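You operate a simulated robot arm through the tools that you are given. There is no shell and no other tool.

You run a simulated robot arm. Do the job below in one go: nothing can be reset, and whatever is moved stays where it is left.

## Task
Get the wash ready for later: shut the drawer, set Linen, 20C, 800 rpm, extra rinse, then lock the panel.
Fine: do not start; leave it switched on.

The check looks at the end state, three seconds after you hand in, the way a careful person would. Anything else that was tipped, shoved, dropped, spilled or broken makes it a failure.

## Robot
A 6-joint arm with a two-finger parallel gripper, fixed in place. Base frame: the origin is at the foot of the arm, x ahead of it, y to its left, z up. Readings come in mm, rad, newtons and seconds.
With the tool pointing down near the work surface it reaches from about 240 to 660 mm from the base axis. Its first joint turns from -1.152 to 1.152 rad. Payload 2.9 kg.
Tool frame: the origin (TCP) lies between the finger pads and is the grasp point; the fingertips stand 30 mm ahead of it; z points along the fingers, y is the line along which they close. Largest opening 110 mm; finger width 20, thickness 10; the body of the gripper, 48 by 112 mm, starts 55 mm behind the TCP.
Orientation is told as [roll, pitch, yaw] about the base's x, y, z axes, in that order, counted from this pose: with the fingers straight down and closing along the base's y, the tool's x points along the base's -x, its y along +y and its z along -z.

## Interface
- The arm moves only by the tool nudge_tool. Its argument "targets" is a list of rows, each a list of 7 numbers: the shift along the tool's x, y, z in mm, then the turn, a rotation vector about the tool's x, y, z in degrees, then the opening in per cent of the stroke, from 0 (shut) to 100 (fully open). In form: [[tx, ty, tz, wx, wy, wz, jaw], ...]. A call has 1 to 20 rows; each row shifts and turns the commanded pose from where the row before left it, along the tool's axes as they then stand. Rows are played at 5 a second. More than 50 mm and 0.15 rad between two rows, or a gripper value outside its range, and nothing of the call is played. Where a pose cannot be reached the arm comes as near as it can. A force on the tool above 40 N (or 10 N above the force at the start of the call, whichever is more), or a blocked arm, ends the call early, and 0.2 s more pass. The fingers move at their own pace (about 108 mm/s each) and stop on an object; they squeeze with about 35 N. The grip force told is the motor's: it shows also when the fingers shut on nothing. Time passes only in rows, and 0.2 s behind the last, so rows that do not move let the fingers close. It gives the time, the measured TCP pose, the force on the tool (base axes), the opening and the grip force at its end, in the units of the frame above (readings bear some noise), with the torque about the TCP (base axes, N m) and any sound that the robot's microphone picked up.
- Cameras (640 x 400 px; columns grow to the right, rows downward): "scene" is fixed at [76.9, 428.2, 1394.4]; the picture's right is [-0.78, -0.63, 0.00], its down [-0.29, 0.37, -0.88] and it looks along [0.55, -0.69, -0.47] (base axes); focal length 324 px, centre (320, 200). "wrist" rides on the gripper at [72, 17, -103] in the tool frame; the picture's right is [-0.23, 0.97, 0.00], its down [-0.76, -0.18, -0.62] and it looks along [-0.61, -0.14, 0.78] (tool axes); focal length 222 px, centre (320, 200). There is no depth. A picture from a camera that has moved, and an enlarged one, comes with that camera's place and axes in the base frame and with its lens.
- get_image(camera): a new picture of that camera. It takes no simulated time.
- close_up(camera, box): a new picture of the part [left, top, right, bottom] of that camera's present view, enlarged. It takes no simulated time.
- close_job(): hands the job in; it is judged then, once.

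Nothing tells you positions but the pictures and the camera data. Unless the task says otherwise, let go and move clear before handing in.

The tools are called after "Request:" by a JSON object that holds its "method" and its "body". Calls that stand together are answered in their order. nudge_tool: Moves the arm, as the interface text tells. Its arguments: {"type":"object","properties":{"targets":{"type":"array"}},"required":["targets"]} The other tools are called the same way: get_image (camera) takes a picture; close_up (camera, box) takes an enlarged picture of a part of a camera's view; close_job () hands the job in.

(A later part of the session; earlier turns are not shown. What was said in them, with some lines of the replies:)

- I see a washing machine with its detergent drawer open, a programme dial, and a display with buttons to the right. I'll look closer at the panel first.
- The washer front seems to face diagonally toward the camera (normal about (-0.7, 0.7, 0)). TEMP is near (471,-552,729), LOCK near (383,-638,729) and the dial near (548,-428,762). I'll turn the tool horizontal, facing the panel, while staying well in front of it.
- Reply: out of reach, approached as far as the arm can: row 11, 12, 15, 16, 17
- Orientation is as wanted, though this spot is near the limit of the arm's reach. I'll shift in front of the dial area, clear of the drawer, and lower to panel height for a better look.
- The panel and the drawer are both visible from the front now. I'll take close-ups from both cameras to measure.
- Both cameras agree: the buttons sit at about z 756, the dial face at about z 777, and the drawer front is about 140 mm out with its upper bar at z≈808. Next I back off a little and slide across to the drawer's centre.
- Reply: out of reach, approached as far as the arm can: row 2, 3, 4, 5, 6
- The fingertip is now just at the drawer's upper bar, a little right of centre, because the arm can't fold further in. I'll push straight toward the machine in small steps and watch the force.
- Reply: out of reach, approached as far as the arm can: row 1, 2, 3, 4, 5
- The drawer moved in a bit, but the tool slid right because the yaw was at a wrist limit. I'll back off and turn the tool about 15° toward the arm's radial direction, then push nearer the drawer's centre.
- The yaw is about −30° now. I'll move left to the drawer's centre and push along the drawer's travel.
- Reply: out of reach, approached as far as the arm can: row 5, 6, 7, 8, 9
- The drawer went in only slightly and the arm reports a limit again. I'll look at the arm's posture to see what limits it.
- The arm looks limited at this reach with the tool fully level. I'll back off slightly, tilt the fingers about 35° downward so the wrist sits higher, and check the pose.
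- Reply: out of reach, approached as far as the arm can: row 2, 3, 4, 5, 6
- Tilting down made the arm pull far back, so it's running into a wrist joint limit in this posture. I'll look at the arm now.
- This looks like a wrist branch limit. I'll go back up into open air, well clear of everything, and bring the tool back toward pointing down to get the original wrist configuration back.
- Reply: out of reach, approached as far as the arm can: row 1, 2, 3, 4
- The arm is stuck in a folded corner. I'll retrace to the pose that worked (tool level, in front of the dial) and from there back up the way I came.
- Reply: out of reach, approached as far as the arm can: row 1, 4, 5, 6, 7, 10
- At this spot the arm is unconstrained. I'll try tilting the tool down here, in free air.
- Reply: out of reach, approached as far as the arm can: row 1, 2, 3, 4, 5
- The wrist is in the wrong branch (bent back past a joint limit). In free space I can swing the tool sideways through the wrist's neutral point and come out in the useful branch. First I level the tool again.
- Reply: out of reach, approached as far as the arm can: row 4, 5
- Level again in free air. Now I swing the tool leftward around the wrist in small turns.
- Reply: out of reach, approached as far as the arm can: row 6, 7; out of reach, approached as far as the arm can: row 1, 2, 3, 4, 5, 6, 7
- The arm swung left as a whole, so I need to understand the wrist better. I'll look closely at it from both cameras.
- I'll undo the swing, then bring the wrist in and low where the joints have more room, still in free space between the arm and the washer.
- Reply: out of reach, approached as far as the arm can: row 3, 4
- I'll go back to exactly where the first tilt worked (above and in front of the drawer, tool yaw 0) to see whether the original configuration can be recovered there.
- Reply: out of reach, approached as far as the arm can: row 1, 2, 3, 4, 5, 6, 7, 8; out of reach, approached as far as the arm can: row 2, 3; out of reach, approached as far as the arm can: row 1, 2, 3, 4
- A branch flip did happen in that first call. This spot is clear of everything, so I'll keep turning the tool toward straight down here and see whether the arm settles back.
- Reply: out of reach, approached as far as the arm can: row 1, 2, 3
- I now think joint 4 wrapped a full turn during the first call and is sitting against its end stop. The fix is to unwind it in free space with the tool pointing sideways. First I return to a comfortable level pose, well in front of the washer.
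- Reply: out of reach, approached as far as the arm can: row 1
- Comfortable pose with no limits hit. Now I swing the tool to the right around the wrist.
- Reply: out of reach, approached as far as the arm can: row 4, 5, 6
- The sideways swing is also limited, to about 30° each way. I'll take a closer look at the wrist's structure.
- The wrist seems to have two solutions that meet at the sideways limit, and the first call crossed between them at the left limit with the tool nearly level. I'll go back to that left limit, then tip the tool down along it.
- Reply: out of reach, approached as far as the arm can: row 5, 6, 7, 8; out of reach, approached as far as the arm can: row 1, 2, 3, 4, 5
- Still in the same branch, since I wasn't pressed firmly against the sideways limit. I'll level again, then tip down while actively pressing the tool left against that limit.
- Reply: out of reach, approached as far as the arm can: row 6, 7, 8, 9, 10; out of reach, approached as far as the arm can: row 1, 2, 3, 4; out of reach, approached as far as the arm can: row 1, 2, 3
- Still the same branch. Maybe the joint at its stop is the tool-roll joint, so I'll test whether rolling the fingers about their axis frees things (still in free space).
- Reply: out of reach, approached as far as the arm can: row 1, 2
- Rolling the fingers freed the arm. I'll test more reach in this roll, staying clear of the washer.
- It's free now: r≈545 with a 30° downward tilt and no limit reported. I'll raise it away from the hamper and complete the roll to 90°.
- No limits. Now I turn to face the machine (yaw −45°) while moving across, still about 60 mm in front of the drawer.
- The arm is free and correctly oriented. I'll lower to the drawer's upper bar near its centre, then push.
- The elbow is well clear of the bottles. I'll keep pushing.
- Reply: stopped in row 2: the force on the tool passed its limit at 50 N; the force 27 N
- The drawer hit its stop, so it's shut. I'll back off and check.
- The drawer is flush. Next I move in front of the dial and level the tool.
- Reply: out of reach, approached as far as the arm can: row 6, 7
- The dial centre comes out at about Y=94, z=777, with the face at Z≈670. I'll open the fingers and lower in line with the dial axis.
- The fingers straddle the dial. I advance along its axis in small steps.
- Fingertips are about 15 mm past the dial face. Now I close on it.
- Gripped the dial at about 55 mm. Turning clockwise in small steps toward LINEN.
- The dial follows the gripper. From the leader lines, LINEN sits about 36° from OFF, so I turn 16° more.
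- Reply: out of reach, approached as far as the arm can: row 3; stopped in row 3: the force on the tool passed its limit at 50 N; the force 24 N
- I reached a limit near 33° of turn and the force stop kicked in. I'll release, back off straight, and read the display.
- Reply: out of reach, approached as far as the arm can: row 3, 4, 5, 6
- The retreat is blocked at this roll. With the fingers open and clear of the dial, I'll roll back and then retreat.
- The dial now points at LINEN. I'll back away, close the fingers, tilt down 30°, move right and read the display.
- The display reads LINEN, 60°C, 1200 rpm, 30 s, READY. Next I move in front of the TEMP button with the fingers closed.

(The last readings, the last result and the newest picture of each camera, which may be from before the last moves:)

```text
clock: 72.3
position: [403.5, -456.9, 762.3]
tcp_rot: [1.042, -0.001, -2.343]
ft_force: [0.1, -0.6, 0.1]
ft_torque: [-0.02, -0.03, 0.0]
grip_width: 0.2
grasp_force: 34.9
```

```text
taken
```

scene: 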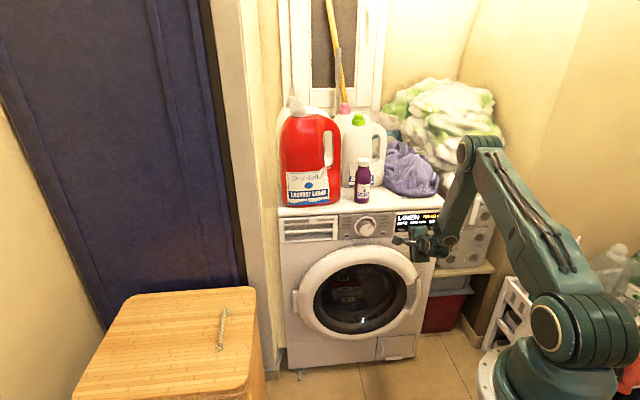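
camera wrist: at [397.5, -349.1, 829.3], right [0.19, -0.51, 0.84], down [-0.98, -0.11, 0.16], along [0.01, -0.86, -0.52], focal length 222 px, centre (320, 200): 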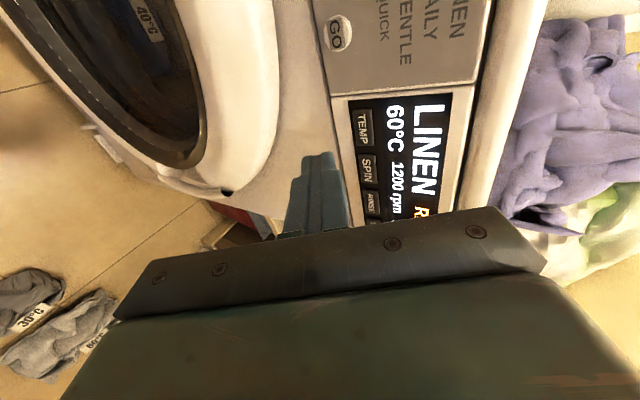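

TEMP is confirmed at Y≈−37, z≈756, straight ahead of the fingertip. I approach, then make small press steps.

Request:
{"method": "nudge_tool", "body": {"targets": [[0, 9, 15.6, 0, 0, 0, 0], [0, 9, 15.6, 0, 0, 0, 0], [0, 2.5, 4.3, 0, 0, 0, 0], [0, 2, 3.46, 0, 0, 0, 0], [0, 0, 0, 0, 0, 0, 0]]}}

Request:
{"method": "close_up", "body": {"camera": "wrist", "box": [240, 60, 480, 240]}}

Request:
{"method": "close_up", "body": {"camera": "scene", "box": [370, 195, 450, 255]}}

```text
clock: 73.5
position: [436.4, -488.0, 760.9]
tcp_rot: [1.043, 0.0, -2.344]
ft_force: [0.7, -0.4, 0.1]
ft_torque: [0.0, -0.02, -0.01]
grip_width: 0.3
grasp_force: 35.3
```

```text
2.22 times, centred on (360, 150) of wrist
camera zoom: at [429.4, -380.7, 828.6], right [0.19, -0.51, 0.84], down [-0.98, -0.11, 0.16], along [0.01, -0.86, -0.52], focal length 494 px, centre (231, 311)
```

zoom: 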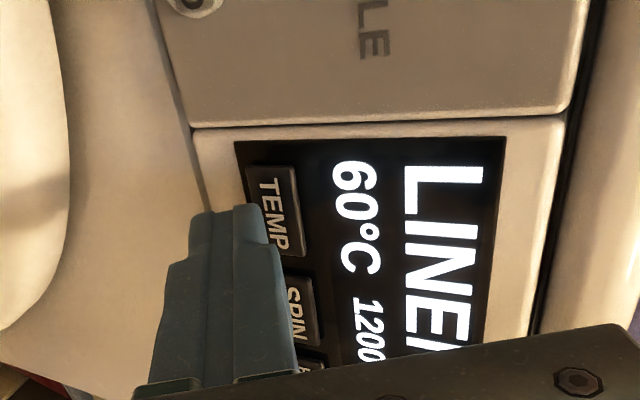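

```text
6.67 times, centred on (410, 225) of scene
camera zoom: at [77.0, 428.2, 1394.4], right [-0.78, -0.63, 0.0], down [-0.29, 0.37, -0.88], along [0.55, -0.69, -0.47], focal length 2159 px, centre (-280, 33)
```

zoom: 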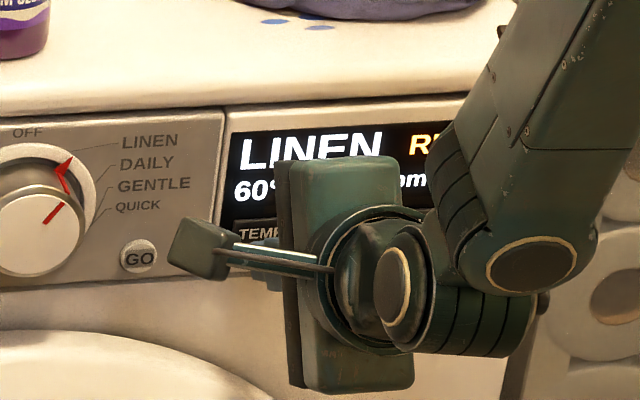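

Request:
{"method": "nudge_tool", "body": {"targets": [[0, 1, 1.73, 0, 0, 0, 0], [0, 1, 1.73, 0, 0, 0, 0], [0, 1, 1.73, 0, 0, 0, 0], [0, 1, 1.73, 0, 0, 0, 0]]}}

Request:
{"method": "close_up", "body": {"camera": "wrist", "box": [240, 60, 480, 240]}}

```text
clock: 74.5
position: [441.2, -493.7, 761.0]
tcp_rot: [1.041, -0.002, -2.343]
ft_force: [-0.8, 1.4, 0.4]
ft_torque: [-0.01, 0.01, 0.05]
grip_width: 0.2
grasp_force: 35.2
```

```text
2.22 times, centred on (360, 150) of wrist
camera zoom: at [435.0, -386.1, 828.4], right [0.19, -0.51, 0.84], down [-0.98, -0.11, 0.16], along [0.01, -0.86, -0.52], focal length 494 px, centre (231, 311)
```

zoom: 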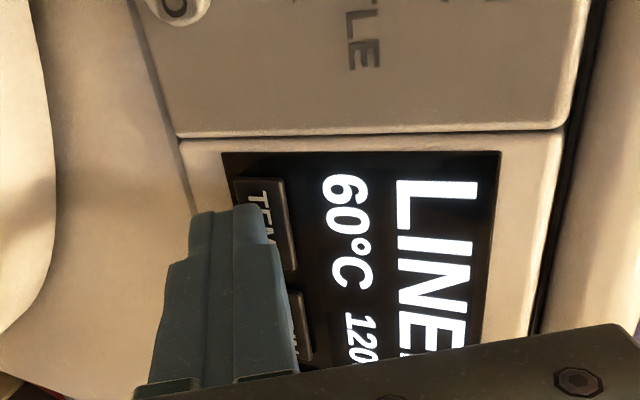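

Request:
{"method": "nudge_tool", "body": {"targets": [[0, 0.75, 1.3, 0, 0, 0, 0], [0, 0.75, 1.3, 0, 0, 0, 0], [0, 0, 0, 0, 0, 0, 0]]}}

Request:
{"method": "close_up", "body": {"camera": "wrist", "box": [240, 60, 480, 240]}}

```text
clock: 75.3
position: [443.6, -494.9, 760.4]
tcp_rot: [1.041, 0.0, -2.344]
ft_force: [-2.4, 1.7, 0.3]
ft_torque: [0.02, 0.06, 0.03]
grip_width: 0.0
grasp_force: 34.8
heard: click
```

```text
2.22 times, centred on (360, 150) of wrist
camera zoom: at [436.8, -388.2, 828.6], right [0.19, -0.51, 0.84], down [-0.98, -0.11, 0.16], along [0.01, -0.86, -0.52], focal length 494 px, centre (231, 311)
```

zoom: 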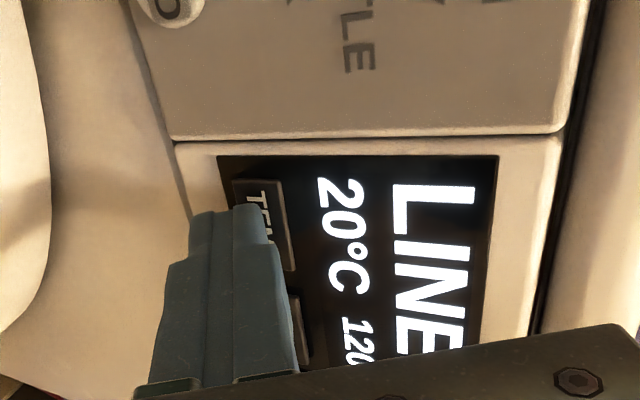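

One click and TEMP went straight to 20°C. I back off, check, and move to SPIN.

Request:
{"method": "nudge_tool", "body": {"targets": [[0, -5, -8.7, 0, 0, 0, 0], [0, -5, -8.7, 0, 0, 0, 0], [-20, 0, 0, 0, 0, 0, 0], [-19.5, 0, 0, 0, 0, 0, 0], [0, 0, 0, 0, 0, 0, 0]]}}

Request:
{"method": "close_up", "body": {"camera": "wrist", "box": [240, 40, 500, 240]}}

```text
clock: 76.5
position: [400.3, -509.8, 760.6]
tcp_rot: [1.042, -0.002, -2.345]
ft_force: [0.1, -0.2, 0.2]
ft_torque: [0.01, 0.01, 0.01]
grip_width: 0.0
grasp_force: 34.6
```

```text
2.00 times, centred on (370, 140) of wrist
camera zoom: at [394.9, -402.7, 828.8], right [0.19, -0.51, 0.84], down [-0.98, -0.11, 0.16], along [0.01, -0.86, -0.52], focal length 444 px, centre (220, 320)
```

zoom: 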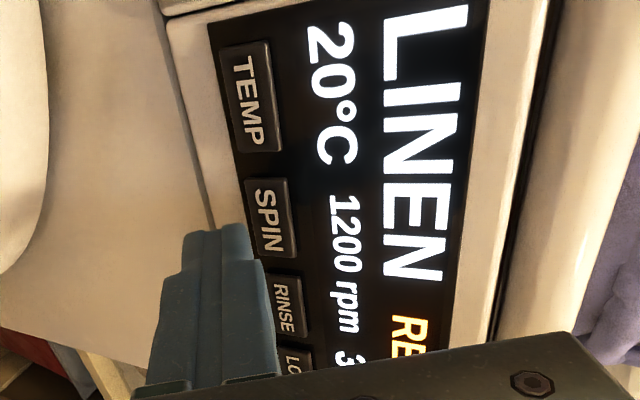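

Request:
{"method": "nudge_tool", "body": {"targets": [[0, 4, 6.9, 0, 0, 0, 0], [0, 3.5, 6.1, 0, 0, 0, 0], [0, 1, 1.73, 0, 0, 0, 0], [0, 1, 1.73, 0, 0, 0, 0], [0, 0.5, 0.87, 0, 0, 0, 0], [0, 0, 0, 0, 0, 0, 0]]}}

Request:
{"method": "close_up", "body": {"camera": "wrist", "box": [240, 40, 500, 240]}}

```text
clock: 77.9
position: [415.9, -524.9, 761.9]
tcp_rot: [1.039, -0.001, -2.343]
ft_force: [-2.5, 3.3, 0.4]
ft_torque: [0.01, 0.06, -0.03]
grip_width: 0.0
grasp_force: 35.2
heard: click
```

```text
2.00 times, centred on (370, 140) of wrist
camera zoom: at [409.1, -416.4, 828.9], right [0.19, -0.51, 0.84], down [-0.98, -0.11, 0.16], along [0.01, -0.86, -0.52], focal length 444 px, centre (220, 320)
```

zoom: 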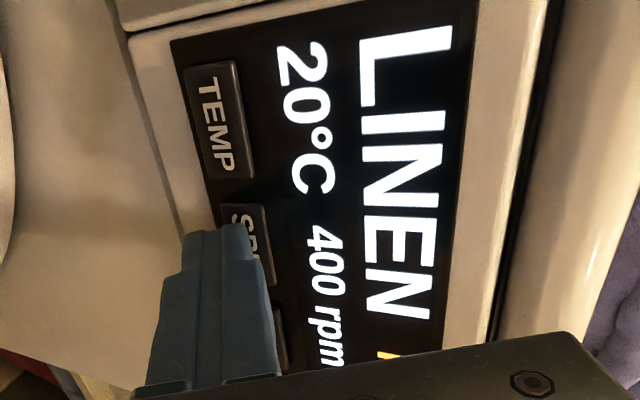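

One click: spin is 400 rpm, and the next step should be 800. I release and press again.

Request:
{"method": "nudge_tool", "body": {"targets": [[0, -3, -5.2, 0, 0, 0, 0], [0, -2, -3.46, 0, 0, 0, 0], [0, 0, 0, 0, 0, 0, 0], [0, 2, 3.46, 0, 0, 0, 0], [0, 1.5, 2.6, 0, 0, 0, 0], [0, 1, 1.73, 0, 0, 0, 0], [0, 0.5, 0.87, 0, 0, 0, 0], [0, 0, 0, 0, 0, 0, 0]]}}

Request:
{"method": "close_up", "body": {"camera": "wrist", "box": [240, 40, 500, 240]}}

```text
clock: 79.7
position: [416.0, -524.1, 761.4]
tcp_rot: [1.039, -0.002, -2.344]
ft_force: [-3.1, 1.8, 0.4]
ft_torque: [0.0, -0.01, -0.04]
grip_width: 0.0
grasp_force: 34.9
heard: click
```

```text
2.00 times, centred on (370, 140) of wrist
camera zoom: at [409.1, -416.4, 828.6], right [0.19, -0.51, 0.84], down [-0.98, -0.11, 0.16], along [0.01, -0.86, -0.52], focal length 444 px, centre (220, 320)
```

zoom: 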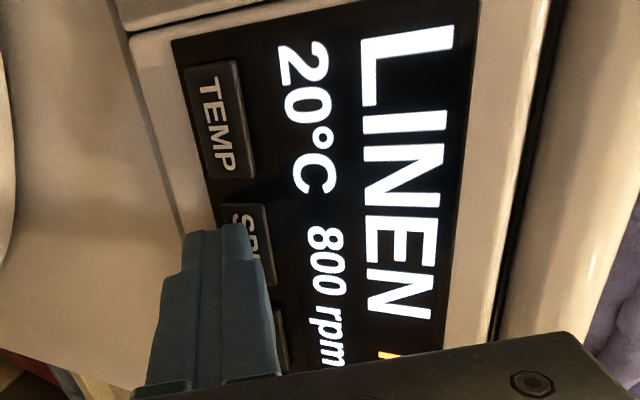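

800 rpm is set. Next I back off and move to RINSE.

Request:
{"method": "nudge_tool", "body": {"targets": [[0, -5, -8.7, 0, 0, 0, 0], [0, -5, -8.7, 0, 0, 0, 0], [-20, 0, 0, 0, 0, 0, 0], [-19.5, 0, 0, 0, 0, 0, 0], [0, 0, 0, 0, 0, 0, 0]]}}

Request:
{"method": "close_up", "body": {"camera": "wrist", "box": [240, 0, 540, 240]}}

Request:
{"method": "close_up", "body": {"camera": "scene", "box": [370, 195, 450, 255]}}

```text
clock: 80.9
position: [374.2, -538.2, 761.9]
tcp_rot: [1.043, -0.002, -2.344]
ft_force: [1.0, 0.3, 0.2]
ft_torque: [0.02, -0.01, -0.01]
grip_width: 0.0
grasp_force: 35.1
```

```text
1.67 times, centred on (390, 120) of wrist
camera zoom: at [367.2, -430.8, 829.0], right [0.19, -0.51, 0.84], down [-0.98, -0.11, 0.16], along [0.01, -0.86, -0.52], focal length 370 px, centre (203, 333)
```

zoom: 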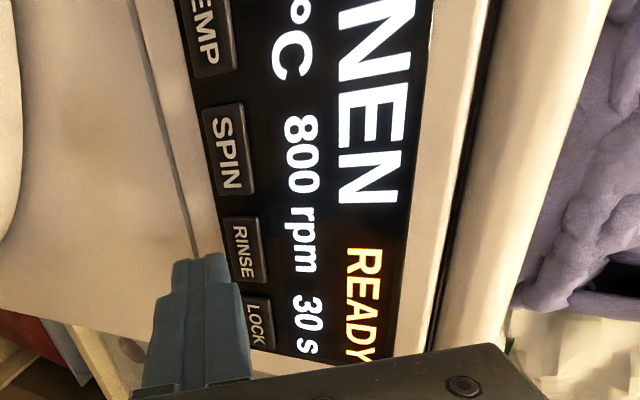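

```text
6.67 times, centred on (410, 225) of scene
camera zoom: at [77.0, 428.2, 1394.4], right [-0.78, -0.63, 0.0], down [-0.29, 0.37, -0.88], along [0.55, -0.69, -0.47], focal length 2159 px, centre (-280, 33)
```

zoom: 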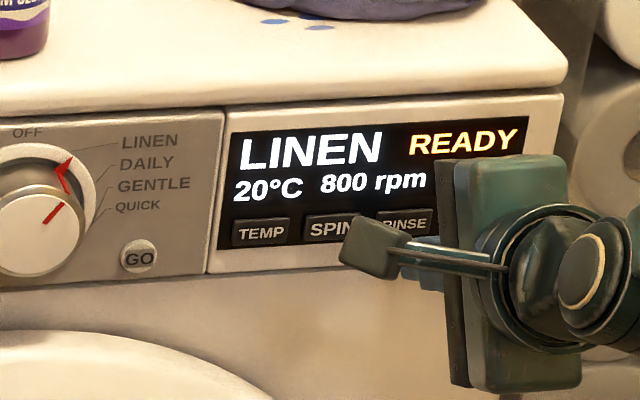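

Request:
{"method": "nudge_tool", "body": {"targets": [[-1, 4, 6.9, 0, 0, 0, 0], [0, 3, 5.2, 0, 0, 0, 0], [0, 1, 1.73, 0, 0, 0, 0], [0, 1, 1.73, 0, 0, 0, 0], [0, 0.5, 0.87, 0, 0, 0, 0], [0, 0, 0, 0, 0, 0, 0]]}}

Request:
{"method": "close_up", "body": {"camera": "wrist", "box": [240, 0, 540, 240]}}

```text
clock: 82.3
position: [385.9, -552.4, 762.4]
tcp_rot: [1.04, -0.003, -2.343]
ft_force: [-1.6, 1.7, -0.4]
ft_torque: [-0.02, -0.02, 0.01]
grip_width: 0.1
grasp_force: 35.2
heard: click
```

```text
1.67 times, centred on (390, 120) of wrist
camera zoom: at [380.3, -444.6, 829.0], right [0.19, -0.51, 0.84], down [-0.98, -0.11, 0.16], along [0.01, -0.86, -0.52], focal length 370 px, centre (203, 333)
```

zoom: 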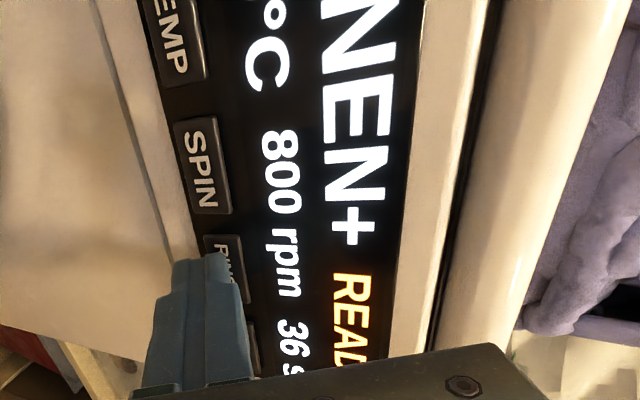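

LINEN+ and 36 s, so extra rinse is on. Now I back off and move to LOCK.

Request:
{"method": "nudge_tool", "body": {"targets": [[0, -5, -8.7, 0, 0, 0, 0], [0, -5, -8.7, 0, 0, 0, 0], [-20, 0, 0, 0, 0, 0, 0], [-19, 0, 0, 0, 0, 0, 0], [0, 0, 0, 0, 0, 0, 0]]}}

Request:
{"method": "close_up", "body": {"camera": "wrist", "box": [240, 0, 540, 240]}}

Request:
{"method": "close_up", "body": {"camera": "scene", "box": [370, 195, 450, 255]}}

```text
clock: 83.5
position: [363.5, -559.4, 762.5]
tcp_rot: [1.042, 0.0, -2.346]
ft_force: [0.4, 0.2, 0.8]
ft_torque: [0.0, 0.01, 0.04]
grip_width: 0.0
grasp_force: 35.0
out of reach, approached as far as the arm can: row 3, 4
```

```text
1.67 times, centred on (390, 120) of wrist
camera zoom: at [357.8, -450.7, 829.8], right [0.19, -0.51, 0.84], down [-0.98, -0.1, 0.16], along [0.01, -0.86, -0.52], focal length 370 px, centre (203, 333)
```

zoom: 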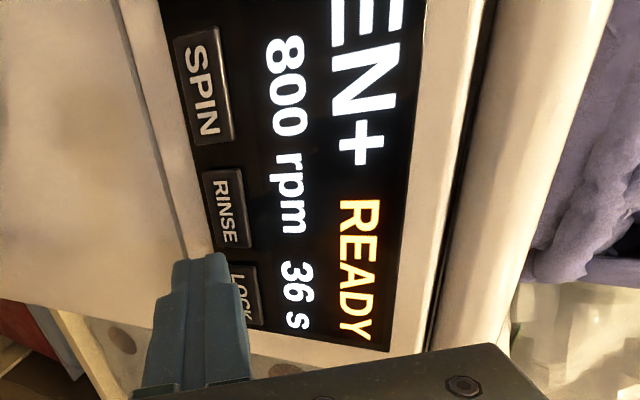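

```text
6.67 times, centred on (410, 225) of scene
camera zoom: at [77.0, 428.2, 1394.4], right [-0.78, -0.63, 0.0], down [-0.29, 0.37, -0.88], along [0.55, -0.69, -0.47], focal length 2159 px, centre (-280, 33)
```

zoom: 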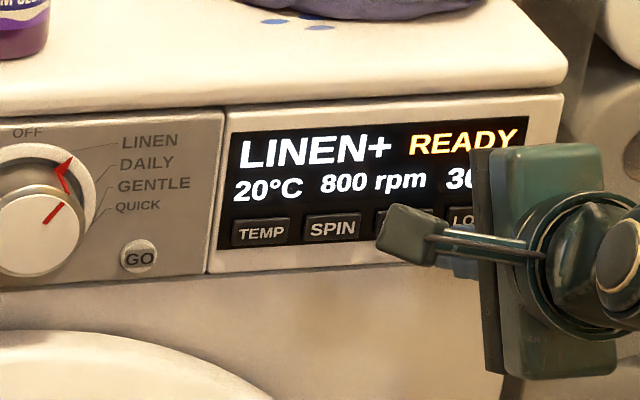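

LOCK is just past the arm's rotation limit at this yaw. I'll back off a little and turn the tool about 15° further right so the wrist sits more to the left.

Request:
{"method": "nudge_tool", "body": {"targets": [[0, -7.5, -13, 0, 0, 0, 0], [0, 0, 0, 0, -6.5, 3.75, 0], [0, 0, 0, 0, -6.5, 3.75, 0], [0, 0, 0, 0, 0, 0, 0]]}}

Request:
{"method": "close_up", "body": {"camera": "wrist", "box": [240, 0, 540, 240]}}

```text
clock: 84.5
position: [358.4, -545.1, 762.4]
tcp_rot: [1.043, -0.001, -2.606]
ft_force: [-0.1, -0.3, -0.4]
ft_torque: [-0.01, 0.0, -0.02]
grip_width: 0.3
grasp_force: 35.2
out of reach, approached as far as the arm can: row 1
```

```text
1.67 times, centred on (390, 120) of wrist
camera zoom: at [379.9, -439.5, 829.8], right [0.06, -0.54, 0.84], down [-0.97, 0.15, 0.16], along [-0.22, -0.83, -0.52], focal length 370 px, centre (203, 333)
```

zoom: 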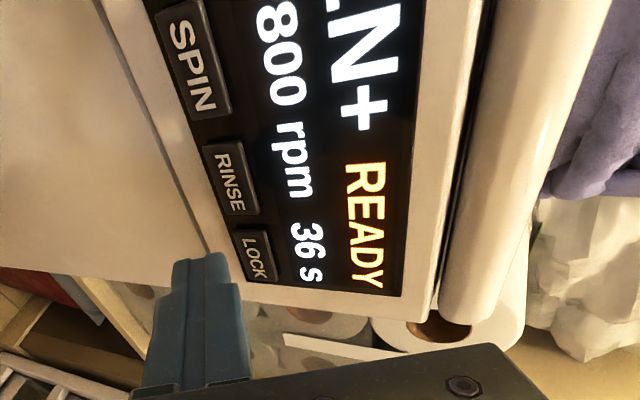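

Request:
{"method": "nudge_tool", "body": {"targets": [[-10.4, 2.9, 5, 0, 0, 0, 0], [-10.3, 2.9, 5, 0, 0, 0, 0], [0, 0, 0, 0, 0, 0, 0]]}}

Request:
{"method": "close_up", "body": {"camera": "wrist", "box": [240, 0, 540, 240]}}

```text
clock: 85.3
position: [344.5, -566.1, 762.7]
tcp_rot: [1.042, -0.001, -2.605]
ft_force: [0.1, 0.7, -0.1]
ft_torque: [0.0, -0.01, -0.04]
grip_width: 0.0
grasp_force: 34.9
```

```text
1.67 times, centred on (390, 120) of wrist
camera zoom: at [367.5, -460.5, 829.6], right [0.06, -0.54, 0.84], down [-0.97, 0.15, 0.16], along [-0.21, -0.83, -0.52], focal length 370 px, centre (203, 333)
```

zoom: 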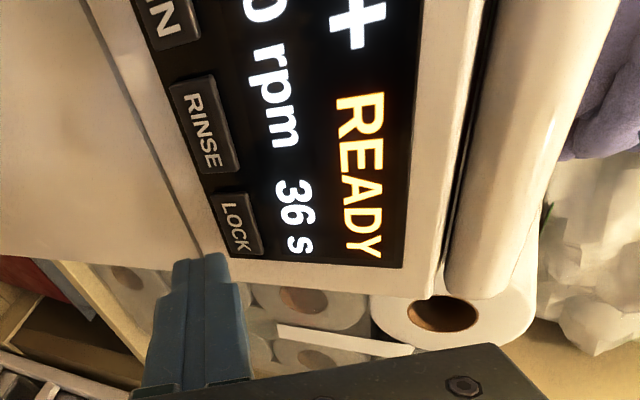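

LOCK is confirmed at Y≈−157, lined up with the leading finger corner. I press straight in.

Request:
{"method": "nudge_tool", "body": {"targets": [[2, 3.9, 6.7, 0, 0, 0, 0], [1.2, 2.4, 4.2, 0, 0, 0, 0], [0.5, 0.97, 1.68, 0, 0, 0, 0], [0.5, 0.97, 1.68, 0, 0, 0, 0], [0.25, 0.5, 0.84, 0, 0, 0, 0], [0, 0, 0, 0, 0, 0, 0]]}}

Request:
{"method": "close_up", "body": {"camera": "wrist", "box": [240, 0, 540, 240]}}

```text
clock: 86.7
position: [359.8, -578.2, 762.0]
tcp_rot: [1.043, -0.002, -2.606]
ft_force: [-2.0, 1.1, 0.3]
ft_torque: [0.03, 0.0, -0.04]
grip_width: 0.0
grasp_force: 34.9
heard: click
```

```text
1.67 times, centred on (390, 120) of wrist
camera zoom: at [380.6, -472.8, 829.4], right [0.06, -0.54, 0.84], down [-0.97, 0.15, 0.16], along [-0.21, -0.83, -0.52], focal length 370 px, centre (203, 333)
```

zoom: 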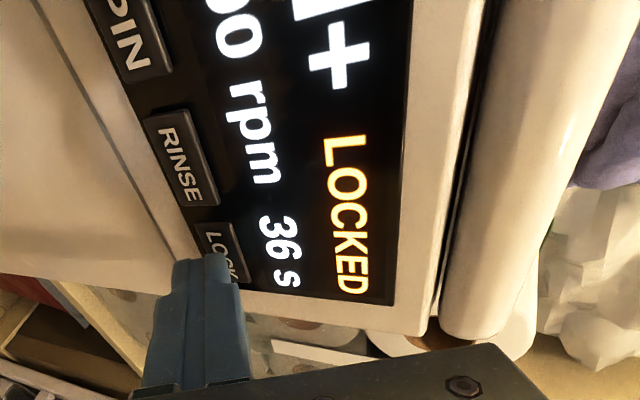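

The display shows LOCKED. I release and move clear.

Request:
{"method": "nudge_tool", "body": {"targets": [[-1.2, -2.4, -4.2, 0, 0, 0, 0], [-2, -4, -7, 0, 0, 0, 0], [-2, -5, -8.7, 0, 0, 0, 0], [0, -10, -17, 0, 0, 0, 0], [0, -10, -17, 0, 0, 0, 0], [0, 0, 0, 0, 0, 0, 0]]}}

Request:
{"method": "close_up", "body": {"camera": "scene", "box": [270, 190, 450, 302]}}

Request:
{"method": "get_image", "body": {"camera": "wrist"}}

```text
clock: 88.1
position: [322.4, -527.1, 762.8]
tcp_rot: [1.041, -0.002, -2.607]
ft_force: [0.5, 0.7, 0.3]
ft_torque: [0.01, 0.0, -0.02]
grip_width: 0.2
grasp_force: 34.8
```

```text
3.56 times, centred on (360, 246) of scene
camera zoom: at [76.9, 428.2, 1394.4], right [-0.78, -0.63, 0.0], down [-0.29, 0.37, -0.88], along [0.55, -0.69, -0.47], focal length 1152 px, centre (178, 36)
```

zoom: 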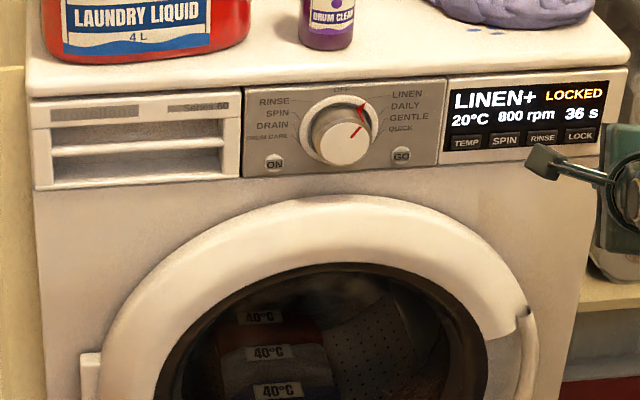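

```text
taken
camera wrist: at [344.0, -422.2, 830.4], right [0.06, -0.54, 0.84], down [-0.98, 0.15, 0.16], along [-0.21, -0.83, -0.52], focal length 222 px, centre (320, 200)
```

wrist: 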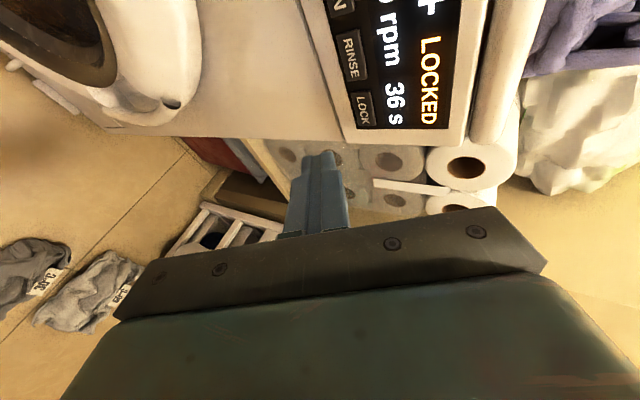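

Everything reads as wanted: LINEN+ 20°C 800 rpm 36 s LOCKED. One last check of the drawer and the whole scene.

Request:
{"method": "close_up", "body": {"camera": "scene", "box": [270, 200, 400, 270]}}

Request:
{"method": "get_image", "body": {"camera": "scene"}}

```text
4.92 times, centred on (335, 235) of scene
camera zoom: at [76.9, 428.2, 1394.4], right [-0.78, -0.63, 0.0], down [-0.29, 0.37, -0.88], along [0.55, -0.69, -0.47], focal length 1595 px, centre (246, 28)
```

zoom: 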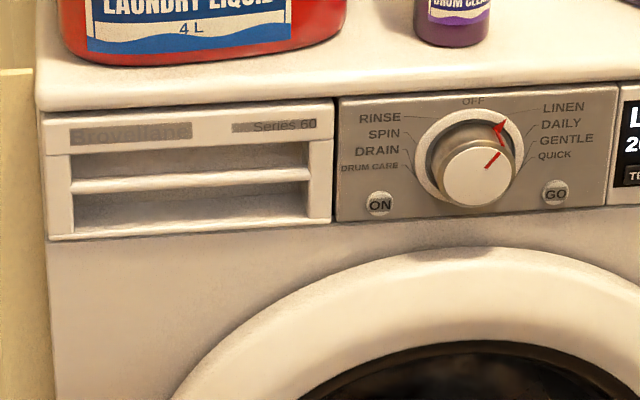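

```text
taken
```

scene: 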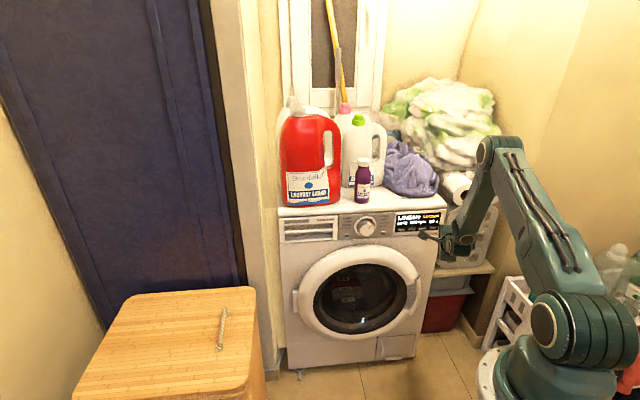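

The drawer is flush, the display is locked on the right settings, nothing else looks disturbed, and the tool is clear of the machine. I'm handing in now.

Request:
{"method": "close_job", "body": {}}

```text
The job is handed in.
```

The wash is set up for later. In the last pictures before I handed in, the display read LINEN+, 20°C, 800 rpm, 36 s, LOCKED, with the "+" showing the extra rinse.

- **Drawer:** pushed in until it hit its stop. It sits flush with the front.
- **Dial and buttons:** the dial is on LINEN. I pressed TEMP once, SPIN twice, RINSE once and LOCK once.
- **Power:** I left GO and ON alone, so the wash has not started and the machine is still switched on.
- **Surroundings:** everything I could see on and around the machine looked undisturbed. The arm is clear of the panel.

Getting the arm into a workable pose took a while. It kept hitting its reach limits in front of the machine. One dial turn ended with the arm stopping itself at 50 N, and the dial was still left on LINEN.
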